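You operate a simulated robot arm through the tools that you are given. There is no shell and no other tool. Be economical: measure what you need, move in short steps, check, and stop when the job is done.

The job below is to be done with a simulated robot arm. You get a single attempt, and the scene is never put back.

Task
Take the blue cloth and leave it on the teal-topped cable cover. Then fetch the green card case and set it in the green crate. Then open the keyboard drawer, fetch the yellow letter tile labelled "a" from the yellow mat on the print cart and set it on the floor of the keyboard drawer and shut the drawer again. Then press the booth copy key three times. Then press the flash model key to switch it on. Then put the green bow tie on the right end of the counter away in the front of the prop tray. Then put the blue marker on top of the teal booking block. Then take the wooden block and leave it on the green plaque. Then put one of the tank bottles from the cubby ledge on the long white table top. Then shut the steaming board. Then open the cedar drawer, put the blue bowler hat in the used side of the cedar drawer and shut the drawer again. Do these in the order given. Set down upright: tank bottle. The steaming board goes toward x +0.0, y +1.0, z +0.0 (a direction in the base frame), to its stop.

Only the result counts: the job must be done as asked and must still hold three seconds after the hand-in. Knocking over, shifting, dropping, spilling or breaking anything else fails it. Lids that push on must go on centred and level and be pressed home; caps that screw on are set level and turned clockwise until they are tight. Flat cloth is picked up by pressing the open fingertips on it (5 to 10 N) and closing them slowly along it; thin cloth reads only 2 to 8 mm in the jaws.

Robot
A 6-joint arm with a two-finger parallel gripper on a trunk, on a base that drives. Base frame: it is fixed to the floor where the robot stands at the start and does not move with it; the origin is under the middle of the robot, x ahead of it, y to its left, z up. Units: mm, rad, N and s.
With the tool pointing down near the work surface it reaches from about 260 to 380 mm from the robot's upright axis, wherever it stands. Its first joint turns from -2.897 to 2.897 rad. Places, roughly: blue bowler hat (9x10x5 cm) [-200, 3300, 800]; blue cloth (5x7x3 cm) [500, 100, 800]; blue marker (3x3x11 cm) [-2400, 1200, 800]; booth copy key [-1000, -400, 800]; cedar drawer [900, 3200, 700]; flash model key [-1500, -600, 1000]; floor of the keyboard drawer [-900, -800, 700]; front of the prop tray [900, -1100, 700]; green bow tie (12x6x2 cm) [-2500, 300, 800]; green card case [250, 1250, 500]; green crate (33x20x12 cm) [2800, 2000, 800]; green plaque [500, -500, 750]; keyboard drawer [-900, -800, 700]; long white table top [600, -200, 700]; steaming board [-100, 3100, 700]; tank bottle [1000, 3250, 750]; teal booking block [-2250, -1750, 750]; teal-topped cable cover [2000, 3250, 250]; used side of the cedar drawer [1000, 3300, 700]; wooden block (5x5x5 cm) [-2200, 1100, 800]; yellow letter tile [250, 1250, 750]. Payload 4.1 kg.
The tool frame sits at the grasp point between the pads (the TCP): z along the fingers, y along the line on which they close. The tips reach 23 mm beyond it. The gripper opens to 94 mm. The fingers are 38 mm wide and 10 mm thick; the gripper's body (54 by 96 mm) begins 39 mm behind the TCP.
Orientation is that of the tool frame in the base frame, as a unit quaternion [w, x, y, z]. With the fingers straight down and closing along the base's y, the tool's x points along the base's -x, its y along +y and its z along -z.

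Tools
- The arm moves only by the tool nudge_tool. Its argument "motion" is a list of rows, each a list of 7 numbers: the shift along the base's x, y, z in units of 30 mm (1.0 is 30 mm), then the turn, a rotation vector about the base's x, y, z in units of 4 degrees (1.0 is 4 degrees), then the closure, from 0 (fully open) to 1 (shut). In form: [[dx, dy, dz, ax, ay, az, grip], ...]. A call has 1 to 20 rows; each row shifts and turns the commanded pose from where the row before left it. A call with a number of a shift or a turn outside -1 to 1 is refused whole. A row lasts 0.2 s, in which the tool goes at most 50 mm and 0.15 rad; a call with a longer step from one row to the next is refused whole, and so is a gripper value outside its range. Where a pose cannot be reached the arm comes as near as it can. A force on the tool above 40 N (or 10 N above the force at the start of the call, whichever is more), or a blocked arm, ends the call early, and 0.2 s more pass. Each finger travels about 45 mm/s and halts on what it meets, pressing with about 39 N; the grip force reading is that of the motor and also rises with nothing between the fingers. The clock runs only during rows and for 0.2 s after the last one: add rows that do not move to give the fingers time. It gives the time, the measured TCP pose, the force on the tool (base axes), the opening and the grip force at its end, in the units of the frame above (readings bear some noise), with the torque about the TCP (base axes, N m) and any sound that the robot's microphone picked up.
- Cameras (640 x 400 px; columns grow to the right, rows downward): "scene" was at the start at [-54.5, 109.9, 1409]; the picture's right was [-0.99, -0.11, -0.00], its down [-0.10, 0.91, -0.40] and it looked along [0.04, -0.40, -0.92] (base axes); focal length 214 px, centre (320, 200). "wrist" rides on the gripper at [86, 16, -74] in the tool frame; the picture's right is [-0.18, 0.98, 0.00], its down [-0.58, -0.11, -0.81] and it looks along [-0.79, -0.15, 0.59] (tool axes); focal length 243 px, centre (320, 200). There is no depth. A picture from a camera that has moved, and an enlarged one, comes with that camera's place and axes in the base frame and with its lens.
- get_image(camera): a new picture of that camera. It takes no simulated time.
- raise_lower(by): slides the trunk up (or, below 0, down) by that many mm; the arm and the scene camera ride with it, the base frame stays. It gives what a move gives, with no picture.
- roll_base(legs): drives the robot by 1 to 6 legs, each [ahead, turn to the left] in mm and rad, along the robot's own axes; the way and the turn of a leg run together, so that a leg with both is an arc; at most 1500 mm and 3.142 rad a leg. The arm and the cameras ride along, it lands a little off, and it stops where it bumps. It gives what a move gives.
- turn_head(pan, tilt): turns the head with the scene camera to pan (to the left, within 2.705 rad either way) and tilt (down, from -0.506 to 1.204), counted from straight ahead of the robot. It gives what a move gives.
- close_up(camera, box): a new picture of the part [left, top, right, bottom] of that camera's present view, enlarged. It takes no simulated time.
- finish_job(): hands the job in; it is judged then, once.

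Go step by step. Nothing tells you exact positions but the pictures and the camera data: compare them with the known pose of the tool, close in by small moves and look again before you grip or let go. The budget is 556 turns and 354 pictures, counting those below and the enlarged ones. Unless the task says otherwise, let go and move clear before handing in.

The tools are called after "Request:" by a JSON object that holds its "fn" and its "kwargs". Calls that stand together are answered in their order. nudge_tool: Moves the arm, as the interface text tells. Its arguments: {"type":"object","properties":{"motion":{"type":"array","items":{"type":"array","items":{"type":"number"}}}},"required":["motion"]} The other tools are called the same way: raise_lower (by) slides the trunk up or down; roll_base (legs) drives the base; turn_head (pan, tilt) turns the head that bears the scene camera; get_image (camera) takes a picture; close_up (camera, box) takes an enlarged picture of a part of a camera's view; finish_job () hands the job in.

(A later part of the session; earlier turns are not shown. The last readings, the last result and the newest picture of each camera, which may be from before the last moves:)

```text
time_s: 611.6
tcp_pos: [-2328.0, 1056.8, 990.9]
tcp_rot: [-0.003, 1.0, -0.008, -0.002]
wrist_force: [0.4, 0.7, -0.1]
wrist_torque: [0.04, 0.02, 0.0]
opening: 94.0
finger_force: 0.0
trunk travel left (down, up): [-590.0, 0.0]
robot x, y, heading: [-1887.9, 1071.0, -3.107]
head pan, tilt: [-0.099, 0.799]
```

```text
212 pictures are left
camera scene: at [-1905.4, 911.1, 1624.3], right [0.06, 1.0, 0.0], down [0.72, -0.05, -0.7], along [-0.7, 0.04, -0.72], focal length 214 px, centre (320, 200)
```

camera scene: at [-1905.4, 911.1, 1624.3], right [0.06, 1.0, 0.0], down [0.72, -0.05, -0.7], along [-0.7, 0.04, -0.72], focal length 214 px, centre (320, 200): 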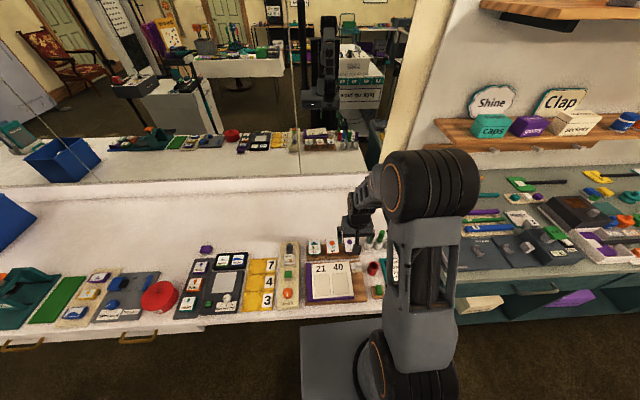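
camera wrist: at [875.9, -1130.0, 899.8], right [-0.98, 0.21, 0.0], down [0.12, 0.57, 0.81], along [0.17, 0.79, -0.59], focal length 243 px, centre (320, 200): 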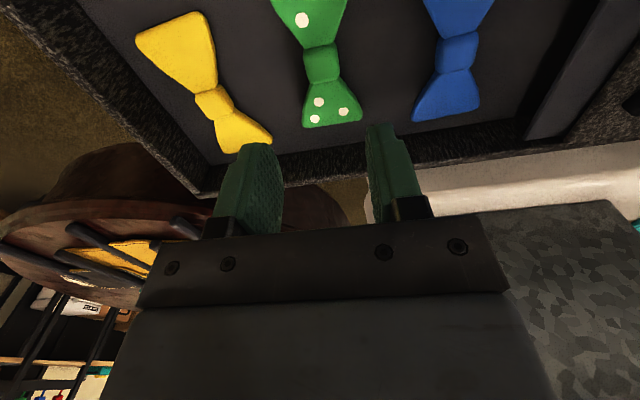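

Request:
{"fn": "close_up", "kwargs": {"camera": "scene", "box": [290, 210, 410, 310]}}

Request:
{"fn": "get_image", "kwargs": {"camera": "wrist"}}

```text
4.00 times, centred on (350, 260) of scene
camera zoom: at [-1905.4, 911.1, 1624.3], right [0.06, 1.0, 0.0], down [0.72, -0.05, -0.7], along [-0.7, 0.04, -0.72], focal length 858 px, centre (200, -40)
```

zoom: 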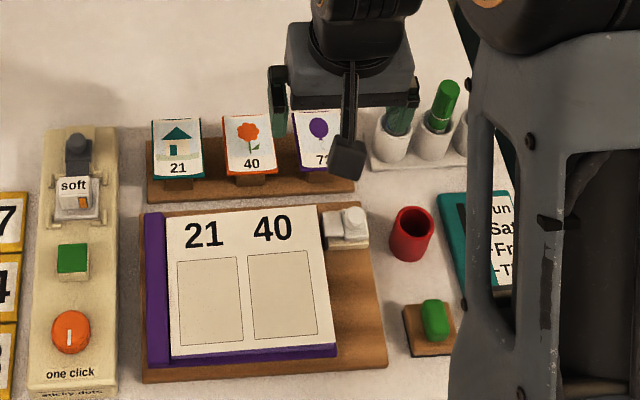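

```text
210 pictures are left
camera wrist: at [-2242.3, 1040.2, 1064.5], right [-0.2, -0.98, 0.0], down [-0.58, 0.11, 0.81], along [-0.79, 0.16, -0.59], focal length 243 px, centre (320, 200)
```

wrist: 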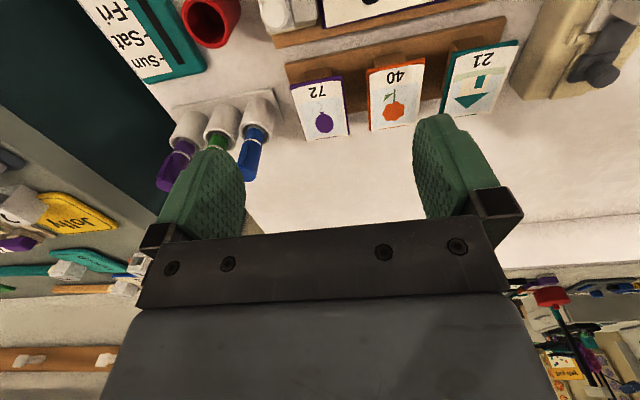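

Marker top is at about (-2425, 1158, 886). I rotate the gripper 90° (closing along x) and move above it.

Request:
{"fn": "nudge_tool", "kwargs": {"motion": [[0, 0, 0, 0, 0, -1, 0], [0, 0, 0, 0, 0, -1, 0], [0, 0, 0, 0, 0, -1, 0], [0, 0, 0, 0, 0, -1, 0], [0, 0, 0, 0, 0, -1, 0], [0, 0, 0, 0, 0, -1, 0], [0, 0, 0, 0, 0, -1, 0], [0, 0, 0, 0, 0, -1, 0], [0, 0, 0, 0, 0, -1, 0], [0, 0, 0, 0, 0, -1, 0], [0, 0, 0, 0, 0, -1, 0], [0, 0, 0, 0, 0, -1, 0], [0, 0, 0, 0, 0, -1, 0], [0, 0, 0, 0, 0, -1, 0], [0, 0, 0, 0, 0, -1, 0], [0, 0, 0, 0, 0, -1, 0], [0, 0, 0, 0, 0, -1, 0], [0, 0, 0, 0, 0, -1, 0], [-0.5, 0.5, 0, 0, 0, -1, 0], [-0.5, 0.5, 0, 0, 0, -1, 0]]}}

Request:
{"fn": "nudge_tool", "kwargs": {"motion": [[-0.5, 0.8, 0, 0, 0, -1, 0], [-0.7, 0.8, 0, 0, 0, -1, 0], [-0.6, 0.8, 0, 0, 0, 0, 0], [-0.4, 0, -0.4, 0, 0, 0, 0], [0, 0, -0.5, 0, 0, 0, 0]]}}

Request:
{"fn": "get_image", "kwargs": {"camera": "wrist"}}

Request:
{"fn": "close_up", "kwargs": {"camera": "scene", "box": [290, 180, 430, 290]}}

```text
time_s: 615.9
tcp_pos: [-2359.5, 1087.1, 990.5]
tcp_rot: [-0.004, 0.76, -0.649, 0.0]
wrist_force: [0.3, 0.1, -0.5]
wrist_torque: [0.02, 0.0, 0.04]
opening: 94.1
finger_force: 0.1
trunk travel left (down, up): [-590.0, 0.0]
robot x, y, heading: [-1888.8, 1068.6, -3.107]
head pan, tilt: [-0.099, 0.799]
```

```text
time_s: 617.0
tcp_pos: [-2423.8, 1160.1, 965.1]
tcp_rot: [-0.004, 0.713, -0.701, 0.001]
wrist_force: [0.6, -1.1, -0.2]
wrist_torque: [0.01, -0.01, 0.01]
opening: 94.0
finger_force: 0.0
trunk travel left (down, up): [-590.0, 0.0]
robot x, y, heading: [-1889.2, 1069.1, -3.104]
head pan, tilt: [-0.099, 0.799]
```

```text
209 pictures are left
camera wrist: at [-2439.7, 1073.0, 1038.3], right [-0.99, 0.17, 0.0], down [0.09, 0.58, 0.81], along [0.14, 0.8, -0.59], focal length 243 px, centre (320, 200)
```

wrist: 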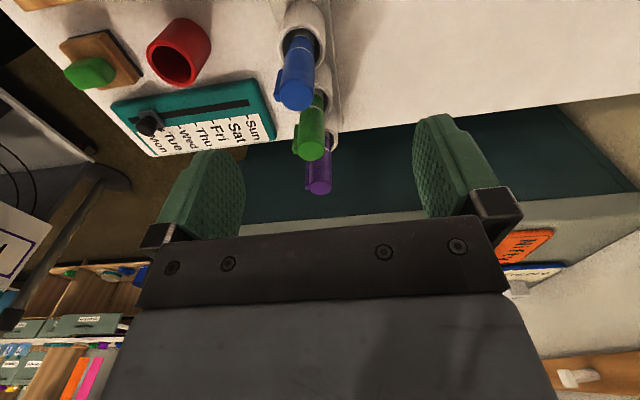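

```text
3.64 times, centred on (360, 235) of scene
camera zoom: at [-1905.6, 911.0, 1624.3], right [0.06, 1.0, 0.0], down [0.72, -0.04, -0.7], along [-0.7, 0.04, -0.72], focal length 780 px, centre (174, 73)
```

zoom: 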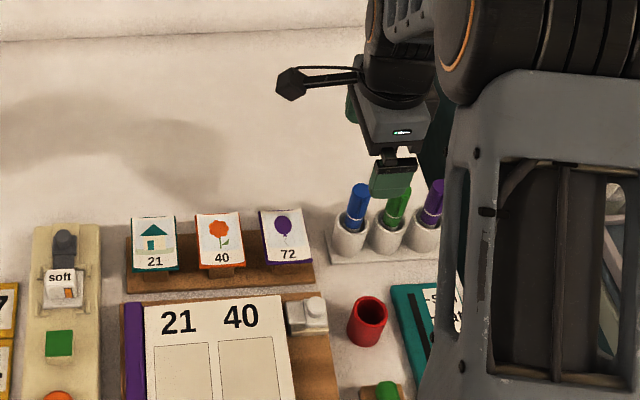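

Refined top: (-2411, 1150, 903). Shift and descend around it.

Request:
{"fn": "nudge_tool", "kwargs": {"motion": [[0.43, -0.33, -0.5, 0, 0, 0, 0], [0, 0, -0.8, 0, 0, 0, 0], [0, 0, -0.8, 0, 0, 0, 0], [0, 0, 0, 0, 0, 0, 0]]}}

Request:
{"fn": "get_image", "kwargs": {"camera": "wrist"}}

```text
time_s: 618.0
tcp_pos: [-2411.3, 1149.8, 903.6]
tcp_rot: [-0.003, 0.714, -0.7, -0.001]
wrist_force: [-0.7, 0.8, -0.2]
wrist_torque: [0.0, -0.03, 0.01]
opening: 94.1
finger_force: 0.0
trunk travel left (down, up): [-590.0, 0.0]
robot x, y, heading: [-1888.5, 1063.7, -3.104]
head pan, tilt: [-0.099, 0.799]
```

```text
207 pictures are left
camera wrist: at [-2426.6, 1063.7, 976.5], right [-0.99, 0.17, 0.0], down [0.09, 0.58, 0.81], along [0.14, 0.8, -0.59], focal length 243 px, centre (320, 200)
```

wrist: 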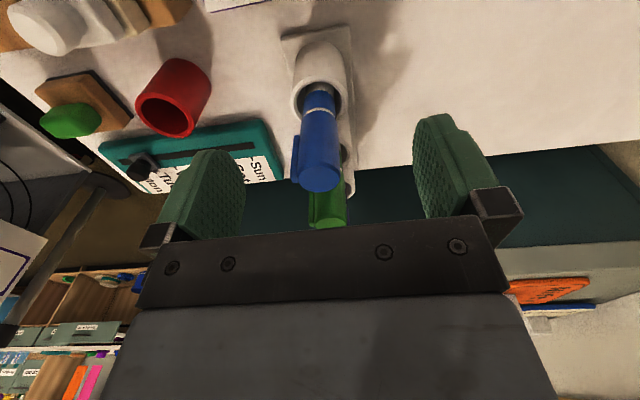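

Request:
{"fn": "nudge_tool", "kwargs": {"motion": [[0, 0, -0.8, 0, 0, 0, 0.2], [0, 0, 0, 0, 0, 0, 0.4], [0, 0, 0, 0, 0, 0, 0.6], [0, 0, 0, 0, 0, 0, 0.7], [0, 0, 0, 0, 0, 0, 0.8], [0, 0, 0, 0, 0, 0, 1], [0, 0, 0, 0, 0, 0, 1]]}}

Request:
{"fn": "nudge_tool", "kwargs": {"motion": [[0, 0, 0.5, 0, 0, 0, 1], [0, 0, 0.8, 0, 0, 0, 1], [0, 0, 1, 0, 0, 0, 1], [0, 0, 1, 0, 0, 0, 1], [0, 0, 1, 0, 0, 0, 1]]}}

Request:
{"fn": "get_image", "kwargs": {"camera": "wrist"}}

Request:
{"fn": "close_up", "kwargs": {"camera": "scene", "box": [290, 180, 430, 290]}}

```text
time_s: 619.6
tcp_pos: [-2411.5, 1149.2, 878.3]
tcp_rot: [-0.003, 0.714, -0.7, 0.0]
wrist_force: [-0.6, -0.2, -0.7]
wrist_torque: [-0.02, 0.03, 0.0]
opening: 20.1
finger_force: 38.8
trunk travel left (down, up): [-590.0, 0.0]
robot x, y, heading: [-1889.0, 1066.8, -3.103]
head pan, tilt: [-0.099, 0.799]
```

```text
time_s: 620.9
tcp_pos: [-2410.4, 1150.2, 1007.6]
tcp_rot: [-0.003, 0.713, -0.701, 0.0]
wrist_force: [0.4, 0.9, 0.7]
wrist_torque: [-0.05, 0.02, -0.01]
opening: 19.8
finger_force: 39.0
trunk travel left (down, up): [-590.0, 0.0]
robot x, y, heading: [-1894.1, 1066.3, -3.106]
head pan, tilt: [-0.099, 0.799]
```

```text
206 pictures are left
camera wrist: at [-2425.4, 1063.1, 1079.9], right [-0.99, 0.17, 0.0], down [0.09, 0.58, 0.81], along [0.14, 0.8, -0.59], focal length 243 px, centre (320, 200)
```

wrist: 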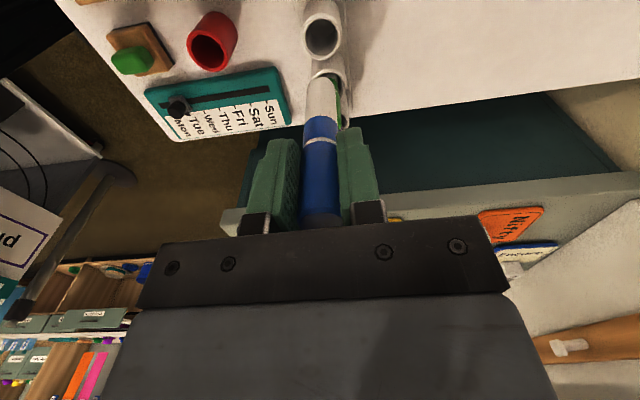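

```text
3.64 times, centred on (360, 235) of scene
camera zoom: at [-1905.1, 911.1, 1624.2], right [0.06, 1.0, 0.0], down [0.72, -0.04, -0.7], along [-0.7, 0.04, -0.72], focal length 780 px, centre (174, 73)
```

zoom: 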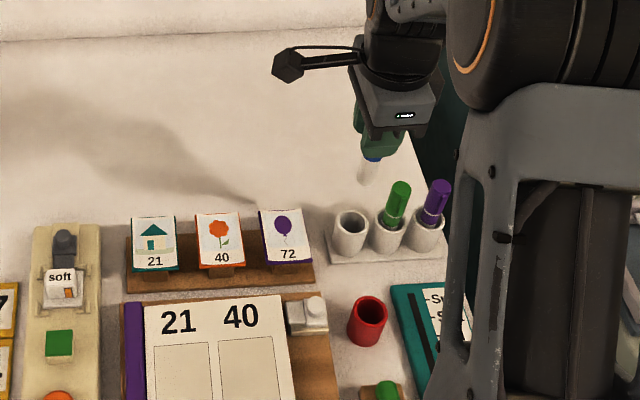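

Marker held. I now take the long way round to the south end of the counter for the teal booking block.

Request:
{"fn": "nudge_tool", "kwargs": {"motion": [[1, 0, 0, 0, 0, 0, 1], [1, -0.3, 0, 0, 0, 0, 1], [1, -0.5, 0, 0, 0, 0, 1]]}}

Request:
{"fn": "roll_base", "kwargs": {"legs": [[-250, 0], [0, 2.334], [1039, 0], [0, 0.772], [550, 0], [0, -1.571]]}}

Request:
{"fn": "roll_base", "kwargs": {"legs": [[1250, 0], [800, 0], [0, -1.571], [1250, 0]]}}

Request:
{"fn": "turn_head", "kwargs": {"pan": 0.0, "tilt": 0.6}}

Request:
{"fn": "get_image", "kwargs": {"camera": "scene"}}

```text
time_s: 621.6
tcp_pos: [-2320.1, 1125.4, 1007.2]
tcp_rot: [-0.003, 0.715, -0.7, -0.001]
wrist_force: [-1.3, -0.6, -1.1]
wrist_torque: [-0.02, 0.0, 0.01]
opening: 20.0
finger_force: 39.1
trunk travel left (down, up): [-590.0, 0.0]
robot x, y, heading: [-1890.2, 1067.0, -3.103]
head pan, tilt: [-0.099, 0.799]
```

```text
time_s: 642.5
tcp_pos: [-446.4, -106.7, 1007.1]
tcp_rot: [-0.002, 1.0, -0.025, -0.003]
wrist_force: [0.2, -0.5, -0.8]
wrist_torque: [-0.02, 0.01, 0.05]
opening: 19.7
finger_force: 38.8
trunk travel left (down, up): [-590.0, 0.0]
robot x, y, heading: [-360.0, 320.6, -1.601]
head pan, tilt: [-0.099, 0.799]
```

```text
time_s: 662.5
tcp_pos: [-2126.4, -1584.9, 1007.2]
tcp_rot: [0.003, -0.685, 0.728, 0.0]
wrist_force: [-0.8, 0.2, -0.1]
wrist_torque: [0.01, 0.0, -0.01]
opening: 19.7
finger_force: 39.3
trunk travel left (down, up): [-590.0, 0.0]
robot x, y, heading: [-1702.1, -1679.4, 3.101]
head pan, tilt: [-0.099, 0.799]
```

```text
time_s: 663.2
tcp_pos: [-2126.7, -1583.7, 1007.1]
tcp_rot: [0.004, -0.685, 0.729, 0.0]
wrist_force: [0.5, -0.4, -0.4]
wrist_torque: [0.0, -0.01, 0.01]
opening: 19.9
finger_force: 39.4
trunk travel left (down, up): [-590.0, 0.0]
robot x, y, heading: [-1702.3, -1677.0, 3.102]
head pan, tilt: [0.0, 0.6]
```

```text
204 pictures are left
camera scene: at [-1738.0, -1838.3, 1641.1], right [0.04, 1.0, 0.0], down [0.56, -0.02, -0.82], along [-0.82, 0.03, -0.57], focal length 214 px, centre (320, 200)
```

scene: 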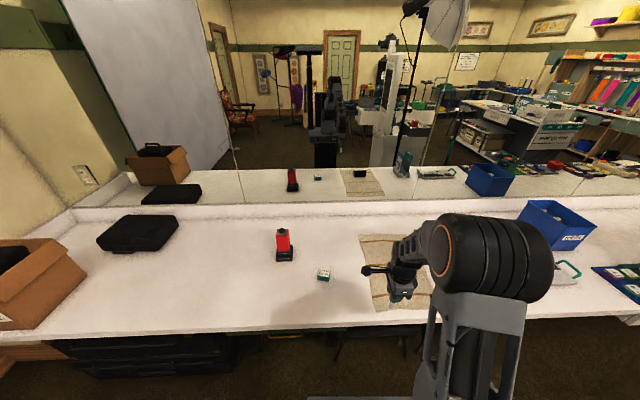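

Request:
{"fn": "close_up", "kwargs": {"camera": "scene", "box": [260, 210, 480, 330]}}

```text
2.91 times, centred on (370, 270) of scene
camera zoom: at [-1738.0, -1838.3, 1641.1], right [0.04, 1.0, 0.0], down [0.56, -0.02, -0.82], along [-0.82, 0.03, -0.57], focal length 624 px, centre (174, -4)
```

zoom: 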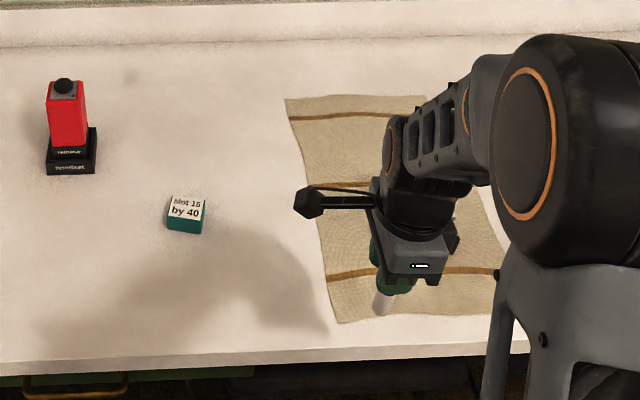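

The teal booking block is the small labelled cube near (-2337, -1799). I drive 130 mm closer and move the marker over it.

Request:
{"fn": "roll_base", "kwargs": {"legs": [[130, 0]]}}

Request:
{"fn": "nudge_tool", "kwargs": {"motion": [[0, -1, 0, 0, 0, 0, 1], [0, -1, 0, 0, 0, 0, 1], [0, -1, 0, 0, 0, 0, 1], [0, -1, 0, 0, 0, 0, 1], [-0.5, -1, 0, 0, 0, 0, 1], [-0.5, -1, 0, 0, 0, 0, 1], [-0.5, -0.6, 0, 0, 0, 0, 1], [-0.7, 0, 0, 0, 0, 0, 1], [-0.5, 0, 0, 0, 0, 0, 1], [0, 0, 0, 0, 0, 0, 1]]}}

Request:
{"fn": "get_image", "kwargs": {"camera": "wrist"}}

Request:
{"fn": "get_image", "kwargs": {"camera": "scene"}}

```text
time_s: 664.5
tcp_pos: [-2257.4, -1579.4, 1007.4]
tcp_rot: [0.003, -0.685, 0.728, 0.0]
wrist_force: [-0.9, 0.9, -1.3]
wrist_torque: [0.01, 0.0, 0.0]
opening: 19.9
finger_force: 38.8
trunk travel left (down, up): [-590.0, 0.0]
robot x, y, heading: [-1829.0, -1671.1, 3.101]
head pan, tilt: [0.0, 0.6]
```

```text
time_s: 666.7
tcp_pos: [-2337.1, -1777.0, 1006.6]
tcp_rot: [0.005, -0.686, 0.728, -0.001]
wrist_force: [0.0, 0.6, -1.0]
wrist_torque: [0.03, 0.0, -0.01]
opening: 20.2
finger_force: 39.3
trunk travel left (down, up): [-590.0, 0.0]
robot x, y, heading: [-1828.7, -1669.2, 3.1]
head pan, tilt: [0.0, 0.6]
```

```text
202 pictures are left
camera wrist: at [-2358.8, -1862.8, 1079.7], right [-0.97, 0.24, 0.0], down [0.14, 0.57, 0.81], along [0.2, 0.79, -0.59], focal length 243 px, centre (320, 200)
```

wrist: 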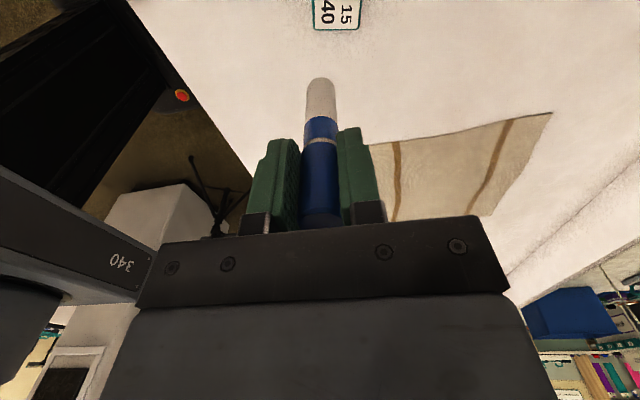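

```text
201 pictures are left
camera scene: at [-1867.3, -1833.2, 1641.2], right [0.04, 1.0, 0.0], down [0.56, -0.02, -0.83], along [-0.82, 0.03, -0.56], focal length 214 px, centre (320, 200)
```

scene: 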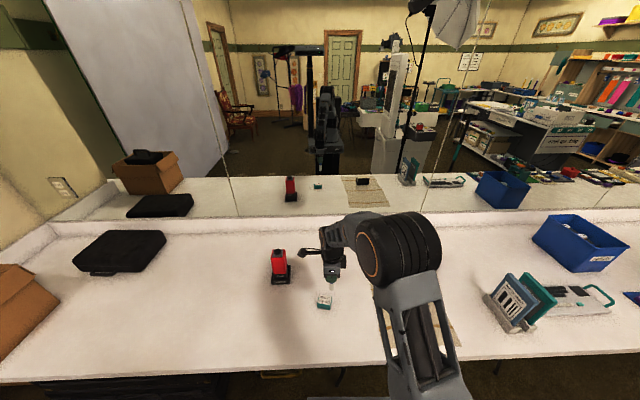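

Request:
{"fn": "close_up", "kwargs": {"camera": "scene", "box": [280, 230, 380, 330]}}

```text
4.00 times, centred on (330, 280) of scene
camera zoom: at [-1867.3, -1833.2, 1641.2], right [0.04, 1.0, 0.0], down [0.56, -0.02, -0.83], along [-0.82, 0.03, -0.56], focal length 858 px, centre (280, -120)
```

zoom: 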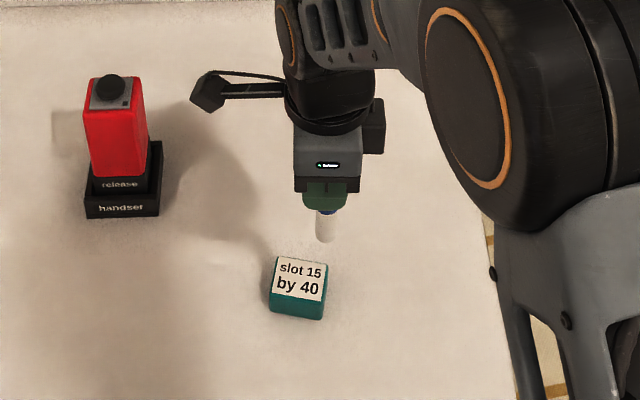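

Block top centre ≈ (-2357, -1798, 819). I shift over it and lower partway, then recheck.

Request:
{"fn": "nudge_tool", "kwargs": {"motion": [[-0.7, -0.7, 0, 0, 0, 0, 1], [0, 0, -1, 0, 0, 0, 1], [0, 0, -0.8, 0, 0, 0, 1], [0, 0, -0.4, 0, 0, 0, 1], [0, 0, 0, 0, 0, 0, 1]]}}

Request:
{"fn": "close_up", "kwargs": {"camera": "scene", "box": [280, 230, 380, 330]}}

Request:
{"fn": "get_image", "kwargs": {"camera": "wrist"}}

```text
time_s: 667.9
tcp_pos: [-2359.5, -1799.3, 939.6]
tcp_rot: [0.003, -0.686, 0.728, 0.001]
wrist_force: [-0.5, -0.1, -0.6]
wrist_torque: [-0.04, 0.0, 0.03]
opening: 19.9
finger_force: 39.1
trunk travel left (down, up): [-590.0, 0.0]
robot x, y, heading: [-1832.0, -1670.6, 3.099]
head pan, tilt: [0.0, 0.6]
```

```text
4.00 times, centred on (330, 280) of scene
camera zoom: at [-1867.3, -1833.1, 1641.2], right [0.04, 1.0, 0.0], down [0.56, -0.02, -0.83], along [-0.82, 0.03, -0.56], focal length 858 px, centre (280, -120)
```

zoom: 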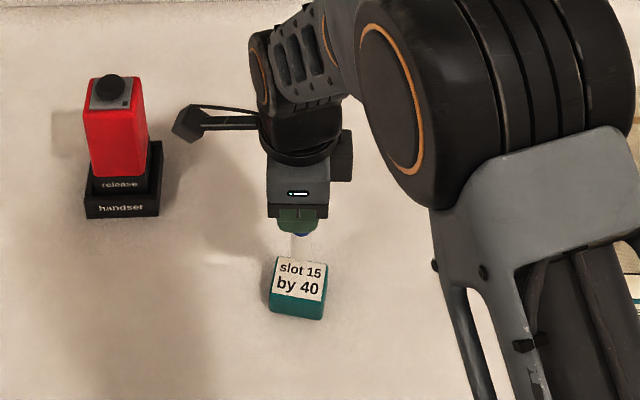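

```text
198 pictures are left
camera wrist: at [-2381.4, -1883.8, 1013.7], right [-0.97, 0.24, 0.0], down [0.14, 0.57, 0.81], along [0.2, 0.78, -0.59], focal length 243 px, centre (320, 200)
```

wrist: 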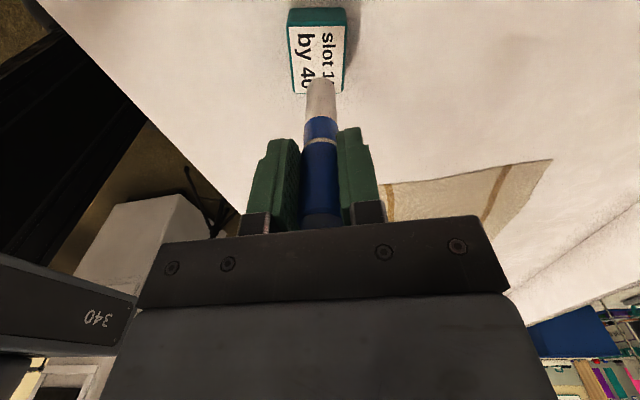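

Aligned within a couple mm. Lower to contact.

Request:
{"fn": "nudge_tool", "kwargs": {"motion": [[0, -0.08, -0.6, 0, 0, 0, 1], [0, 0, -0.2, 0, 0, 0, 1], [0, 0, -0.15, 0, 0, 0, 1], [0, 0, -0.1, 0, 0, 0, 1], [0, 0, -0.1, 0, 0, 0, 1], [0, 0, -0.1, 0, 0, 0, 1], [0, 0, -0.1, 0, 0, 0, 1], [0, 0, -0.1, 0, 0, 0, 1]]}}

Request:
{"fn": "close_up", "kwargs": {"camera": "wrist", "box": [200, 0, 440, 180]}}

```text
time_s: 669.7
tcp_pos: [-2358.9, -1800.5, 900.5]
tcp_rot: [0.001, -0.686, 0.728, 0.001]
wrist_force: [4.1, 0.5, 26.2]
wrist_torque: [0.07, -0.29, 0.02]
opening: 19.9
finger_force: 39.2
trunk travel left (down, up): [-590.0, 0.0]
robot x, y, heading: [-1830.8, -1667.8, 3.1]
head pan, tilt: [0.0, 0.6]
```

```text
2.22 times, centred on (320, 90) of wrist
camera zoom: at [-2379.8, -1886.4, 974.1], right [-0.97, 0.24, 0.0], down [0.14, 0.57, 0.81], along [0.2, 0.78, -0.59], focal length 539 px, centre (320, 444)
```

zoom: 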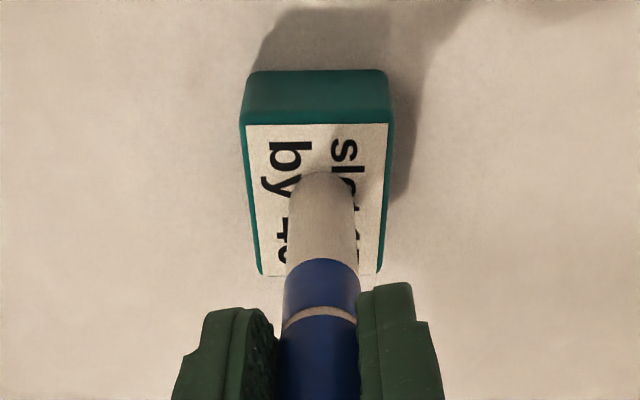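

The marker base is centred on the block. I ease the load and open slowly.

Request:
{"fn": "nudge_tool", "kwargs": {"motion": [[0, 0, 0.08, 0, 0, 0, 1], [0, 0, 0, 0, 0, 0, 1]]}}

Request:
{"fn": "nudge_tool", "kwargs": {"motion": [[0, 0, 0, 0, 0, 0, 0.78], [0, 0, 0, 0, 0, 0, 0.7], [0, 0, 0, 0, 0, 0, 0.5], [0, 0, 0, 0, 0, 0, 0.3], [0, 0, 0, 0, 0, 0, 0.2]]}}

Request:
{"fn": "get_image", "kwargs": {"camera": "wrist"}}

```text
time_s: 670.3
tcp_pos: [-2357.5, -1800.9, 900.8]
tcp_rot: [0.002, -0.686, 0.728, 0.0]
wrist_force: [-2.1, -2.6, 15.4]
wrist_torque: [-0.14, 0.16, -0.02]
opening: 20.1
finger_force: 38.0
trunk travel left (down, up): [-590.0, 0.0]
robot x, y, heading: [-1829.0, -1671.0, 3.101]
head pan, tilt: [0.0, 0.6]
```

```text
time_s: 671.5
tcp_pos: [-2358.6, -1800.5, 899.7]
tcp_rot: [0.003, -0.686, 0.728, 0.0]
wrist_force: [-0.3, 0.5, 0.9]
wrist_torque: [0.0, -0.01, 0.0]
opening: 75.0
finger_force: 0.1
trunk travel left (down, up): [-590.0, 0.0]
robot x, y, heading: [-1830.8, -1666.4, 3.099]
head pan, tilt: [0.0, 0.6]
```

```text
196 pictures are left
camera wrist: at [-2380.2, -1886.2, 973.4], right [-0.97, 0.24, 0.0], down [0.14, 0.57, 0.81], along [0.2, 0.78, -0.59], focal length 243 px, centre (320, 200)
```

wrist: 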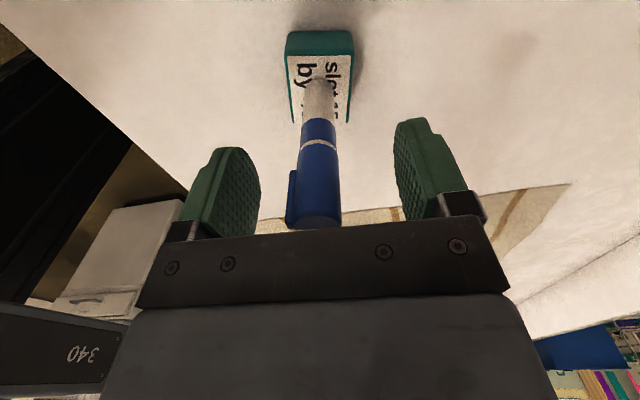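

It stands. Rise straight up and verify.

Request:
{"fn": "nudge_tool", "kwargs": {"motion": [[0, 0, 0.5, 0, 0, 0, 0.2], [0, 0, 0.8, 0, 0, 0, 0.2], [0, 0, 1, 0, 0, 0, 0.2], [0, 0, 1, 0, 0, 0, 0.2], [0, 0, 0.8, 0, 0, 0, 0.2]]}}

Request:
{"fn": "close_up", "kwargs": {"camera": "scene", "box": [270, 210, 390, 330]}}

```text
time_s: 672.7
tcp_pos: [-2356.4, -1801.0, 1022.8]
tcp_rot: [0.004, -0.686, 0.728, 0.0]
wrist_force: [-0.3, 0.8, 0.6]
wrist_torque: [0.0, 0.0, 0.0]
opening: 75.5
finger_force: 0.1
trunk travel left (down, up): [-590.0, 0.0]
robot x, y, heading: [-1830.7, -1667.6, 3.101]
head pan, tilt: [0.0, 0.6]
```

```text
3.33 times, centred on (330, 270) of scene
camera zoom: at [-1867.1, -1833.0, 1641.1], right [0.04, 1.0, 0.0], down [0.56, -0.02, -0.83], along [-0.82, 0.03, -0.56], focal length 715 px, centre (287, -33)
```

zoom: 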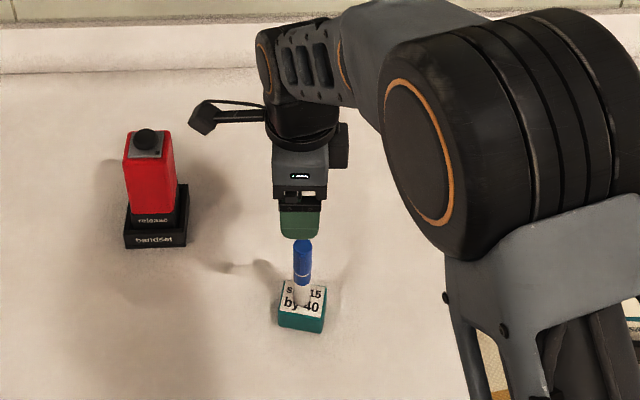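

The marker stands on the booking block. Next the wooden block near (-2207, 1143). I drive back there.

Request:
{"fn": "nudge_tool", "kwargs": {"motion": [[1, 0.3, 0, 0, 0, 0, 0], [1, 0.5, 0, 0, 0, 0, 0], [1, 1, 0, 0, 0, 0, 0], [0.5, 1, 0, 0, 0, 0, 0], [0, 1, 0, 0, 0, 0, 0]]}}

Request:
{"fn": "roll_base", "kwargs": {"legs": [[-1480, 0], [0, -1.53], [1450, 0], [640, 0], [0, 1.062], [1450, 0]]}}

Request:
{"fn": "turn_head", "kwargs": {"pan": 0.0, "tilt": 0.7}}

Request:
{"fn": "get_image", "kwargs": {"camera": "scene"}}

```text
time_s: 673.9
tcp_pos: [-2255.0, -1685.5, 1021.8]
tcp_rot: [0.003, -0.686, 0.728, 0.001]
wrist_force: [0.0, 0.1, 0.2]
wrist_torque: [0.0, 0.01, 0.02]
opening: 93.9
finger_force: 0.0
trunk travel left (down, up): [-590.0, 0.0]
robot x, y, heading: [-1831.5, -1672.5, 3.101]
head pan, tilt: [0.0, 0.6]
```

```text
time_s: 690.6
tcp_pos: [-478.9, -22.8, 1022.4]
tcp_rot: [0.002, -0.029, 1.0, -0.001]
wrist_force: [-0.3, -0.1, 0.3]
wrist_torque: [0.01, 0.03, 0.0]
opening: 94.0
finger_force: 0.0
trunk travel left (down, up): [-590.0, 0.0]
robot x, y, heading: [-399.3, -439.4, 1.791]
head pan, tilt: [0.0, 0.6]
stopped in leg 3: the robot was blocked; the commanded pose is now the measured one
```

```text
time_s: 691.3
tcp_pos: [-480.1, -24.0, 1022.0]
tcp_rot: [0.003, -0.028, 1.0, -0.002]
wrist_force: [-0.7, 1.4, 0.2]
wrist_torque: [0.0, 0.0, -0.03]
opening: 93.9
finger_force: 0.1
trunk travel left (down, up): [-590.0, 0.0]
robot x, y, heading: [-406.2, -441.0, 1.791]
head pan, tilt: [0.0, 0.7]
```

```text
194 pictures are left
camera scene: at [-574.8, -449.8, 1632.6], right [0.98, 0.22, 0.0], down [0.14, -0.63, -0.77], along [-0.17, 0.75, -0.64], focal length 214 px, centre (320, 200)
```

scene: 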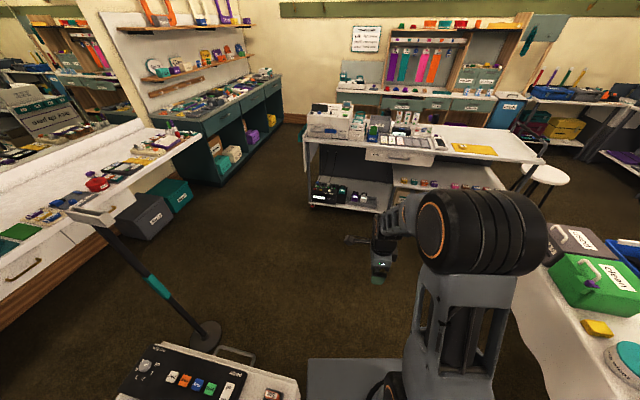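

I brushed the kiosk's corner due to drift (it hasn't visibly moved). I steer away to the right and continue.

Request:
{"fn": "roll_base", "kwargs": {"legs": [[0, -0.4], [300, 0], [0, 0.18], [480, 0]]}}

Request:
{"fn": "turn_head", "kwargs": {"pan": 2.6, "tilt": 0.6}}

Request:
{"fn": "get_image", "kwargs": {"camera": "scene"}}

```text
time_s: 693.0
tcp_pos: [-314.3, -20.8, 1022.5]
tcp_rot: [0.002, 0.165, 0.986, -0.002]
wrist_force: [-1.0, 0.3, 0.1]
wrist_torque: [-0.01, 0.01, 0.01]
opening: 94.0
finger_force: 0.1
trunk travel left (down, up): [-590.0, 0.0]
robot x, y, heading: [-402.2, -438.8, 1.407]
head pan, tilt: [0.0, 0.7]
stopped in leg 1: the robot was blocked; the commanded pose is now the measured one
```

```text
time_s: 695.4
tcp_pos: [-315.6, -21.0, 1022.9]
tcp_rot: [0.003, 0.165, 0.986, -0.004]
wrist_force: [1.0, 0.0, 1.2]
wrist_torque: [-0.05, 0.0, 0.02]
opening: 94.0
finger_force: 0.0
trunk travel left (down, up): [-590.0, 0.0]
robot x, y, heading: [-402.2, -437.5, 1.406]
head pan, tilt: [2.601, 0.6]
```

```text
193 pictures are left
camera scene: at [-633.9, -533.4, 1641.2], right [-0.76, 0.65, 0.0], down [0.37, 0.43, -0.83], along [-0.54, -0.63, -0.56], focal length 214 px, centre (320, 200)
```

scene: 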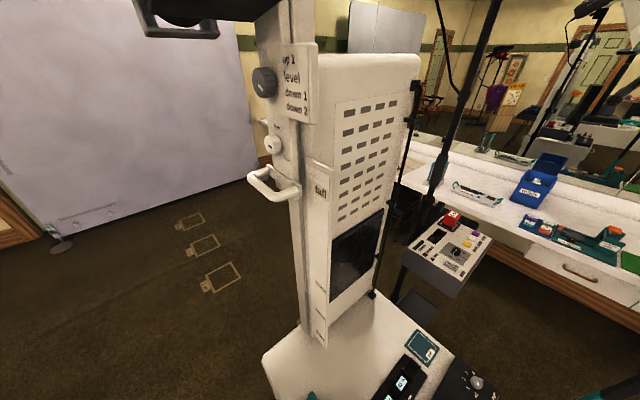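

The rear corner touched the kiosk side; driving forward clears it.

Request:
{"fn": "roll_base", "kwargs": {"legs": [[300, 0]]}}

Request:
{"fn": "roll_base", "kwargs": {"legs": [[0, 0.16], [480, 0], [0, 1.06], [1450, 0]]}}

Request:
{"fn": "turn_head", "kwargs": {"pan": 0.0, "tilt": 0.7}}

Request:
{"fn": "get_image", "kwargs": {"camera": "scene"}}

```text
time_s: 697.4
tcp_pos: [-266.6, 275.3, 1022.0]
tcp_rot: [0.002, 0.163, 0.987, -0.003]
wrist_force: [0.1, 0.4, -0.7]
wrist_torque: [-0.01, 0.01, -0.01]
opening: 94.1
finger_force: 0.0
trunk travel left (down, up): [-590.0, 0.0]
robot x, y, heading: [-351.5, -138.9, 1.407]
head pan, tilt: [2.601, 0.6]
```

```text
time_s: 710.3
tcp_pos: [-1931.4, 1332.2, 1022.3]
tcp_rot: [0.003, -0.408, 0.913, -0.002]
wrist_force: [-0.1, 0.6, 0.2]
wrist_torque: [0.04, 0.01, 0.0]
opening: 93.9
finger_force: 0.0
trunk travel left (down, up): [-590.0, 0.0]
robot x, y, heading: [-1582.5, 1092.6, 2.57]
head pan, tilt: [2.601, 0.6]
```

```text
time_s: 712.6
tcp_pos: [-1930.5, 1332.3, 1022.1]
tcp_rot: [0.003, -0.408, 0.913, -0.002]
wrist_force: [0.4, 0.4, 0.6]
wrist_torque: [0.05, -0.01, -0.01]
opening: 94.1
finger_force: 0.1
trunk travel left (down, up): [-590.0, 0.0]
robot x, y, heading: [-1580.2, 1094.0, 2.581]
head pan, tilt: [0.0, 0.7]
```

```text
192 pictures are left
camera scene: at [-1692.5, 966.0, 1632.5], right [0.53, 0.85, 0.0], down [0.54, -0.34, -0.76], along [-0.65, 0.41, -0.64], focal length 214 px, centre (320, 200)
```

scene: 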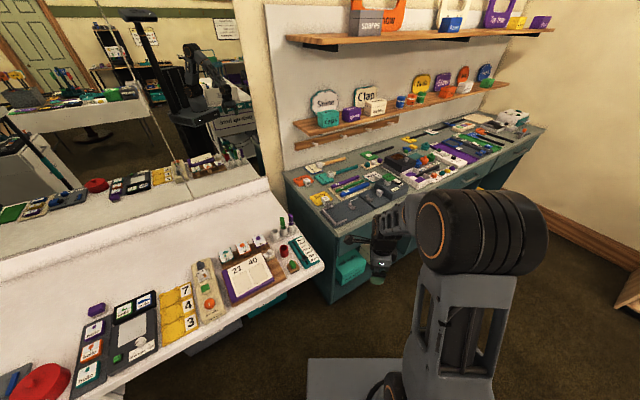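

Request:
{"fn": "roll_base", "kwargs": {"legs": [[0, 0.56], [165, 0]]}}

Request:
{"fn": "get_image", "kwargs": {"camera": "wrist"}}

Request:
{"fn": "close_up", "kwargs": {"camera": "scene", "box": [290, 190, 430, 290]}}

```text
time_s: 715.6
tcp_pos: [-2172.7, 1112.4, 1021.2]
tcp_rot: [0.004, -0.644, 0.765, 0.001]
wrist_force: [-0.6, -0.2, -0.2]
wrist_torque: [0.05, -0.03, 0.02]
opening: 93.8
finger_force: 0.0
trunk travel left (down, up): [-590.0, 0.0]
robot x, y, heading: [-1748.5, 1090.3, 3.134]
head pan, tilt: [0.0, 0.7]
```

```text
191 pictures are left
camera wrist: at [-2204.1, 1030.1, 1095.3], right [-0.94, 0.35, 0.0], down [0.2, 0.55, 0.81], along [0.29, 0.76, -0.59], focal length 243 px, centre (320, 200)
```

wrist: 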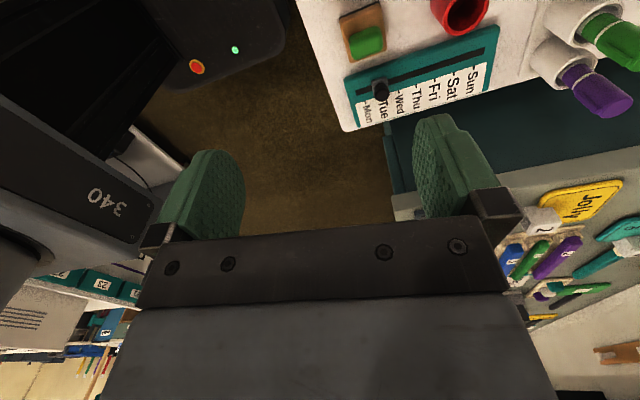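

```text
4.00 times, centred on (360, 240) of scene
camera zoom: at [-1776.2, 928.4, 1632.5], right [0.01, 1.0, 0.0], down [0.64, 0.0, -0.76], along [-0.76, 0.0, -0.64], focal length 858 px, centre (160, 40)
```

zoom: 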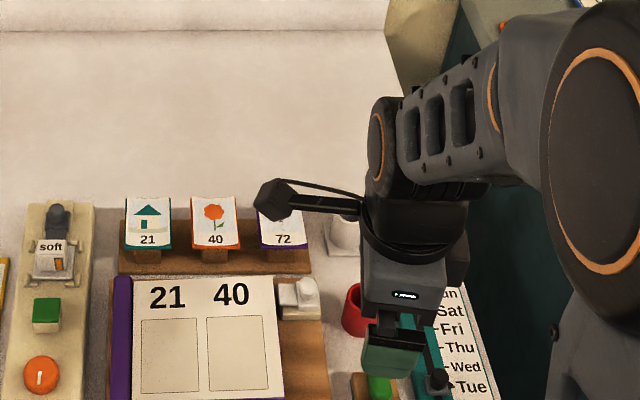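

The wooden block (with green top) is at about (-2208, 1142). I align yaw and move above it.

Request:
{"fn": "nudge_tool", "kwargs": {"motion": [[-0.6, 0.5, -0.8, 0, 0, 0.9, 0.1], [-0.6, 0.5, -1, 0, 0, 0.8, 0.2], [0, 0, -1, 0, 0, 0.75, 0.2], [0, 0, -1, 0, 0, 0, 0.2], [0, 0, -0.7, 0, 0, 0, 0.2], [0, 0, 0, 0, 0, 0, 0.2]]}}

Request:
{"fn": "get_image", "kwargs": {"camera": "wrist"}}

Request:
{"fn": "close_up", "kwargs": {"camera": "scene", "box": [320, 210, 430, 320]}}

```text
time_s: 717.0
tcp_pos: [-2205.2, 1142.0, 888.2]
tcp_rot: [0.004, -0.707, 0.708, 0.0]
wrist_force: [-0.2, 0.3, -0.6]
wrist_torque: [0.02, -0.01, 0.02]
opening: 75.4
finger_force: 0.0
trunk travel left (down, up): [-590.0, 0.0]
robot x, y, heading: [-1750.0, 1094.3, 3.137]
head pan, tilt: [0.0, 0.7]
```

```text
189 pictures are left
camera wrist: at [-2222.4, 1056.5, 960.3], right [-0.98, 0.19, 0.0], down [0.11, 0.58, 0.81], along [0.15, 0.8, -0.59], focal length 243 px, centre (320, 200)
```

wrist: 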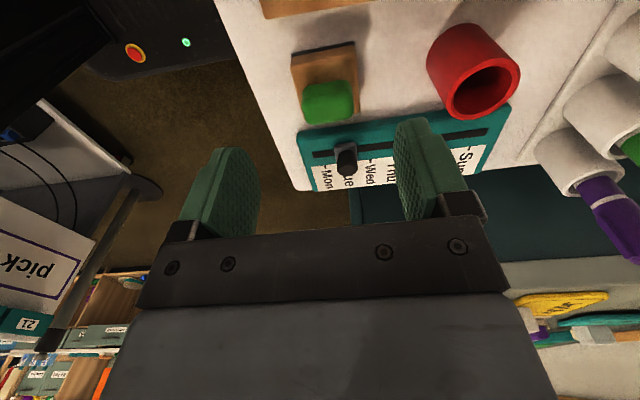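

```text
3.64 times, centred on (375, 265) of scene
camera zoom: at [-1775.1, 928.4, 1632.5], right [0.01, 1.0, 0.0], down [0.64, 0.0, -0.76], along [-0.76, 0.0, -0.64], focal length 780 px, centre (120, -36)
```

zoom: 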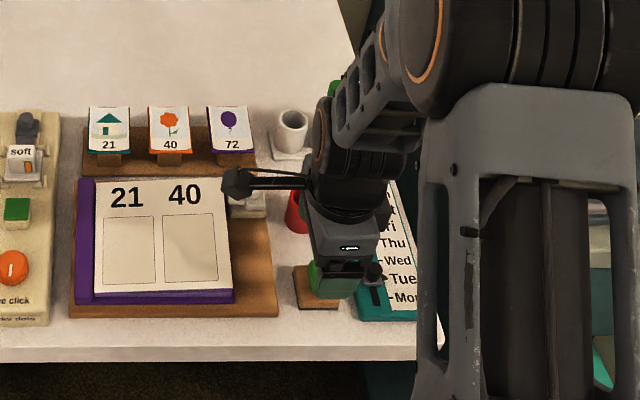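

Request:
{"fn": "close_up", "kwargs": {"camera": "wrist", "box": [240, 0, 440, 140]}}

Request:
{"fn": "turn_head", "kwargs": {"pan": 0.3, "tilt": 0.9}}

Request:
{"fn": "get_image", "kwargs": {"camera": "scene"}}

```text
2.86 times, centred on (340, 70) of wrist
camera zoom: at [-2222.4, 1056.5, 960.3], right [-0.98, 0.19, 0.0], down [0.11, 0.58, 0.81], along [0.15, 0.8, -0.59], focal length 693 px, centre (263, 571)
```

zoom: 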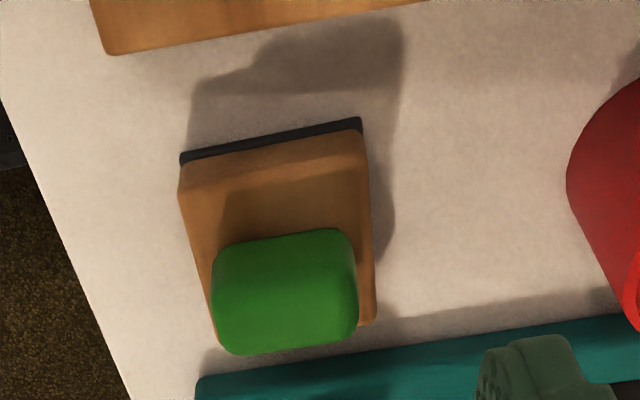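

```text
time_s: 717.8
tcp_pos: [-2204.9, 1142.5, 887.4]
tcp_rot: [0.003, -0.706, 0.708, 0.001]
wrist_force: [-0.2, 0.3, 0.1]
wrist_torque: [0.02, -0.01, 0.05]
opening: 75.4
finger_force: 0.0
trunk travel left (down, up): [-590.0, 0.0]
robot x, y, heading: [-1748.2, 1094.3, 3.139]
head pan, tilt: [0.3, 0.901]
```

```text
186 pictures are left
camera scene: at [-1762.6, 906.0, 1616.4], right [-0.29, 0.96, 0.0], down [0.75, 0.23, -0.62], along [-0.59, -0.18, -0.78], focal length 214 px, centre (320, 200)
```

scene: 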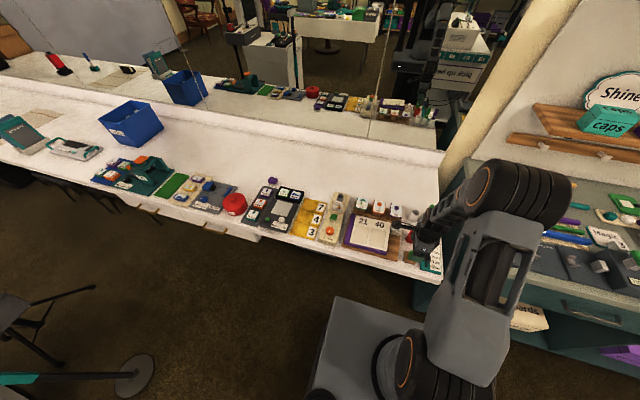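

It's a wooden stamp-like block, base ~42 mm centred at (-2210, 1150). I descend around its base.

Request:
{"fn": "nudge_tool", "kwargs": {"motion": [[-0.2, 0.25, -0.8, 0, 0, 0, 0.2], [0, 0, -0.8, 0, 0, 0, 0.2], [0, 0, -0.7, 0, 0, 0, 0.2], [0, 0, -0.2, 0, 0, 0, 0.2], [0, 0, -0.15, 0, 0, 0, 0.2], [0, 0, -0.15, 0, 0, 0, 0.2], [0, 0, -0.15, 0, 0, 0, 0.2]]}}

Request:
{"fn": "get_image", "kwargs": {"camera": "wrist"}}

```text
time_s: 719.6
tcp_pos: [-2214.6, 1151.3, 803.3]
tcp_rot: [0.001, -0.706, 0.708, 0.002]
wrist_force: [1.9, -0.3, 22.1]
wrist_torque: [-0.46, -1.0, 0.05]
opening: 76.5
finger_force: 1.0
trunk travel left (down, up): [-590.0, 0.0]
robot x, y, heading: [-1748.5, 1093.8, 3.139]
head pan, tilt: [0.3, 0.901]
stopped in row 7: the force on the tool passed its limit at 42 N (the readings are from after the stop); the commanded pose is now the measured one
```

```text
185 pictures are left
camera wrist: at [-2233.0, 1063.8, 876.3], right [-0.98, 0.19, 0.0], down [0.11, 0.58, 0.81], along [0.15, 0.8, -0.59], focal length 243 px, centre (320, 200)
```

wrist: 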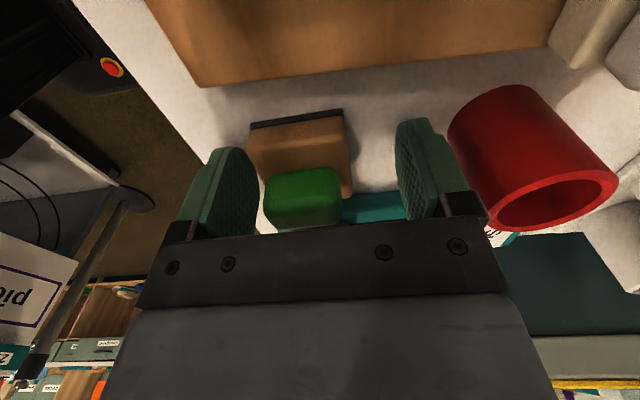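

Request:
{"fn": "nudge_tool", "kwargs": {"motion": [[0.05, 0, 0.12, 0, 0, 0, 0.2], [0, 0, 0, 0, 0, 0, 0.4], [0, 0, 0, 0, 0, 0, 0.6], [0, 0, 0, 0, 0, 0, 0.8], [0, 0, 0, 0, 0, 0, 1], [0, 0, 0, 0, 0, 0, 1]]}}

Request:
{"fn": "nudge_tool", "kwargs": {"motion": [[0, 0, 0.6, 0, 0, 0, 1], [0, 0, 0.9, 0, 0, 0, 1], [0, 0, 1, 0, 0, 0, 1], [0, 0, 1, 0, 0, 0, 1], [0.5, 0, 1, 0, 0, 0, 1]]}}

Request:
{"fn": "get_image", "kwargs": {"camera": "wrist"}}

```text
time_s: 721.0
tcp_pos: [-2216.2, 1150.9, 803.9]
tcp_rot: [0.002, -0.706, 0.708, 0.003]
wrist_force: [0.1, 0.6, 0.1]
wrist_torque: [-0.03, 0.0, 0.02]
opening: 43.6
finger_force: 39.4
trunk travel left (down, up): [-590.0, 0.0]
robot x, y, heading: [-1748.5, 1087.6, 3.135]
head pan, tilt: [0.3, 0.901]
```

```text
time_s: 722.2
tcp_pos: [-2200.1, 1150.6, 940.3]
tcp_rot: [0.001, -0.707, 0.707, 0.002]
wrist_force: [-0.2, 0.5, -1.0]
wrist_torque: [-0.03, 0.04, 0.0]
opening: 43.7
finger_force: 38.7
trunk travel left (down, up): [-590.0, 0.0]
robot x, y, heading: [-1747.5, 1092.0, 3.136]
head pan, tilt: [0.3, 0.901]
```

```text
184 pictures are left
camera wrist: at [-2216.9, 1064.9, 1013.4], right [-0.98, 0.18, 0.0], down [0.11, 0.58, 0.81], along [0.15, 0.8, -0.59], focal length 243 px, centre (320, 200)
```

wrist: 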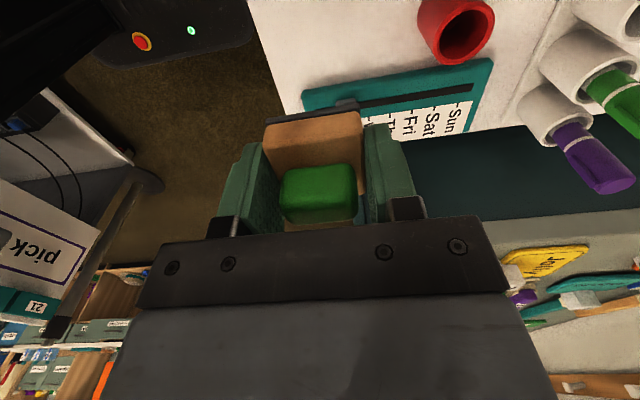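

Block held. Now to the white table's south end for the green plaque.

Request:
{"fn": "nudge_tool", "kwargs": {"motion": [[0.5, -1, 1, 0, 0, 0, 1], [0, -0.9, 1, 0, 0, 0, 1]]}}

Request:
{"fn": "roll_base", "kwargs": {"legs": [[-150, 0], [0, 2.614], [1455, 0], [0, -1.038], [820, 0], [0, 1.571]]}}

Request:
{"fn": "turn_head", "kwargs": {"pan": 0.0, "tilt": 0.7}}

Request:
{"fn": "get_image", "kwargs": {"camera": "scene"}}

```text
time_s: 722.8
tcp_pos: [-2186.7, 1093.6, 999.3]
tcp_rot: [-0.002, 0.707, -0.707, -0.002]
wrist_force: [-0.1, 0.7, -1.1]
wrist_torque: [0.04, 0.02, 0.01]
opening: 43.7
finger_force: 39.1
trunk travel left (down, up): [-590.0, 0.0]
robot x, y, heading: [-1748.4, 1092.4, 3.133]
head pan, tilt: [0.3, 0.901]
```

```text
time_s: 745.4
tcp_pos: [-195.0, -898.7, 998.7]
tcp_rot: [-0.001, 0.98, 0.198, -0.003]
wrist_force: [-1.0, -1.1, -1.4]
wrist_torque: [0.01, 0.03, 0.0]
opening: 43.7
finger_force: 39.3
trunk travel left (down, up): [-590.0, 0.0]
robot x, y, heading: [-359.1, -495.0, -1.188]
head pan, tilt: [0.3, 0.901]
stopped in leg 6: the robot was blocked; the commanded pose is now the measured one
```

```text
time_s: 746.2
tcp_pos: [-193.8, -897.7, 999.9]
tcp_rot: [0.001, 0.98, 0.197, -0.002]
wrist_force: [0.4, 0.8, -1.7]
wrist_torque: [-0.04, 0.01, -0.01]
opening: 43.9
finger_force: 39.4
trunk travel left (down, up): [-590.0, 0.0]
robot x, y, heading: [-361.0, -491.7, -1.183]
head pan, tilt: [0.0, 0.7]
```

```text
183 pictures are left
camera scene: at [-197.8, -452.5, 1632.5], right [-0.93, -0.38, 0.0], down [-0.24, 0.6, -0.76], along [0.29, -0.71, -0.64], focal length 214 px, centre (320, 200)
```

scene: 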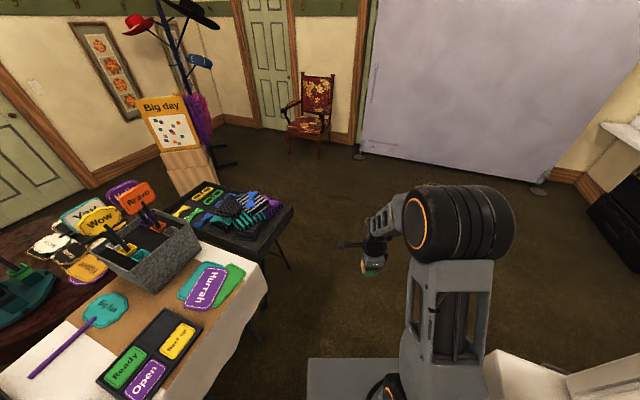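

The rear was blocked by the kiosk while turning. I reverse out north and take a diagonal to the table instead; the "Ready" green plaque is at about (486, -390).

Request:
{"fn": "roll_base", "kwargs": {"legs": [[0, -0.387], [-640, 0], [0, 0.77], [540, 0]]}}

Request:
{"fn": "turn_head", "kwargs": {"pan": 0.0, "tilt": 0.7}}

Request:
{"fn": "get_image", "kwargs": {"camera": "scene"}}

```text
time_s: 755.7
tcp_pos: [329.2, -551.5, 999.9]
tcp_rot: [0.001, 0.924, 0.383, -0.003]
wrist_force: [-0.3, 0.2, -0.8]
wrist_torque: [-0.04, -0.01, -0.01]
opening: 43.8
finger_force: 39.2
trunk travel left (down, up): [-590.0, 0.0]
robot x, y, heading: [24.7, -243.4, -0.791]
head pan, tilt: [0.0, 0.7]
```

```text
time_s: 756.3
tcp_pos: [328.2, -551.5, 1000.1]
tcp_rot: [0.002, 0.924, 0.382, -0.002]
wrist_force: [0.2, -0.3, -1.5]
wrist_torque: [0.0, -0.02, 0.03]
opening: 43.8
finger_force: 39.0
trunk travel left (down, up): [-590.0, 0.0]
robot x, y, heading: [18.9, -245.5, -0.792]
head pan, tilt: [0.0, 0.7]
```

```text
182 pictures are left
camera scene: at [155.9, -140.1, 1632.5], right [-0.71, -0.7, 0.0], down [-0.45, 0.46, -0.76], along [0.54, -0.54, -0.64], focal length 214 px, centre (320, 200)
```

scene: 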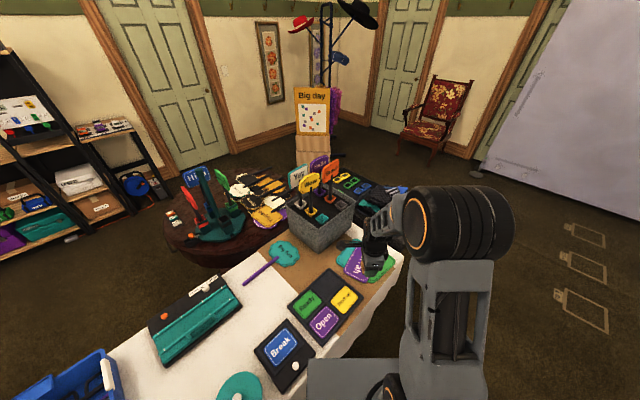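

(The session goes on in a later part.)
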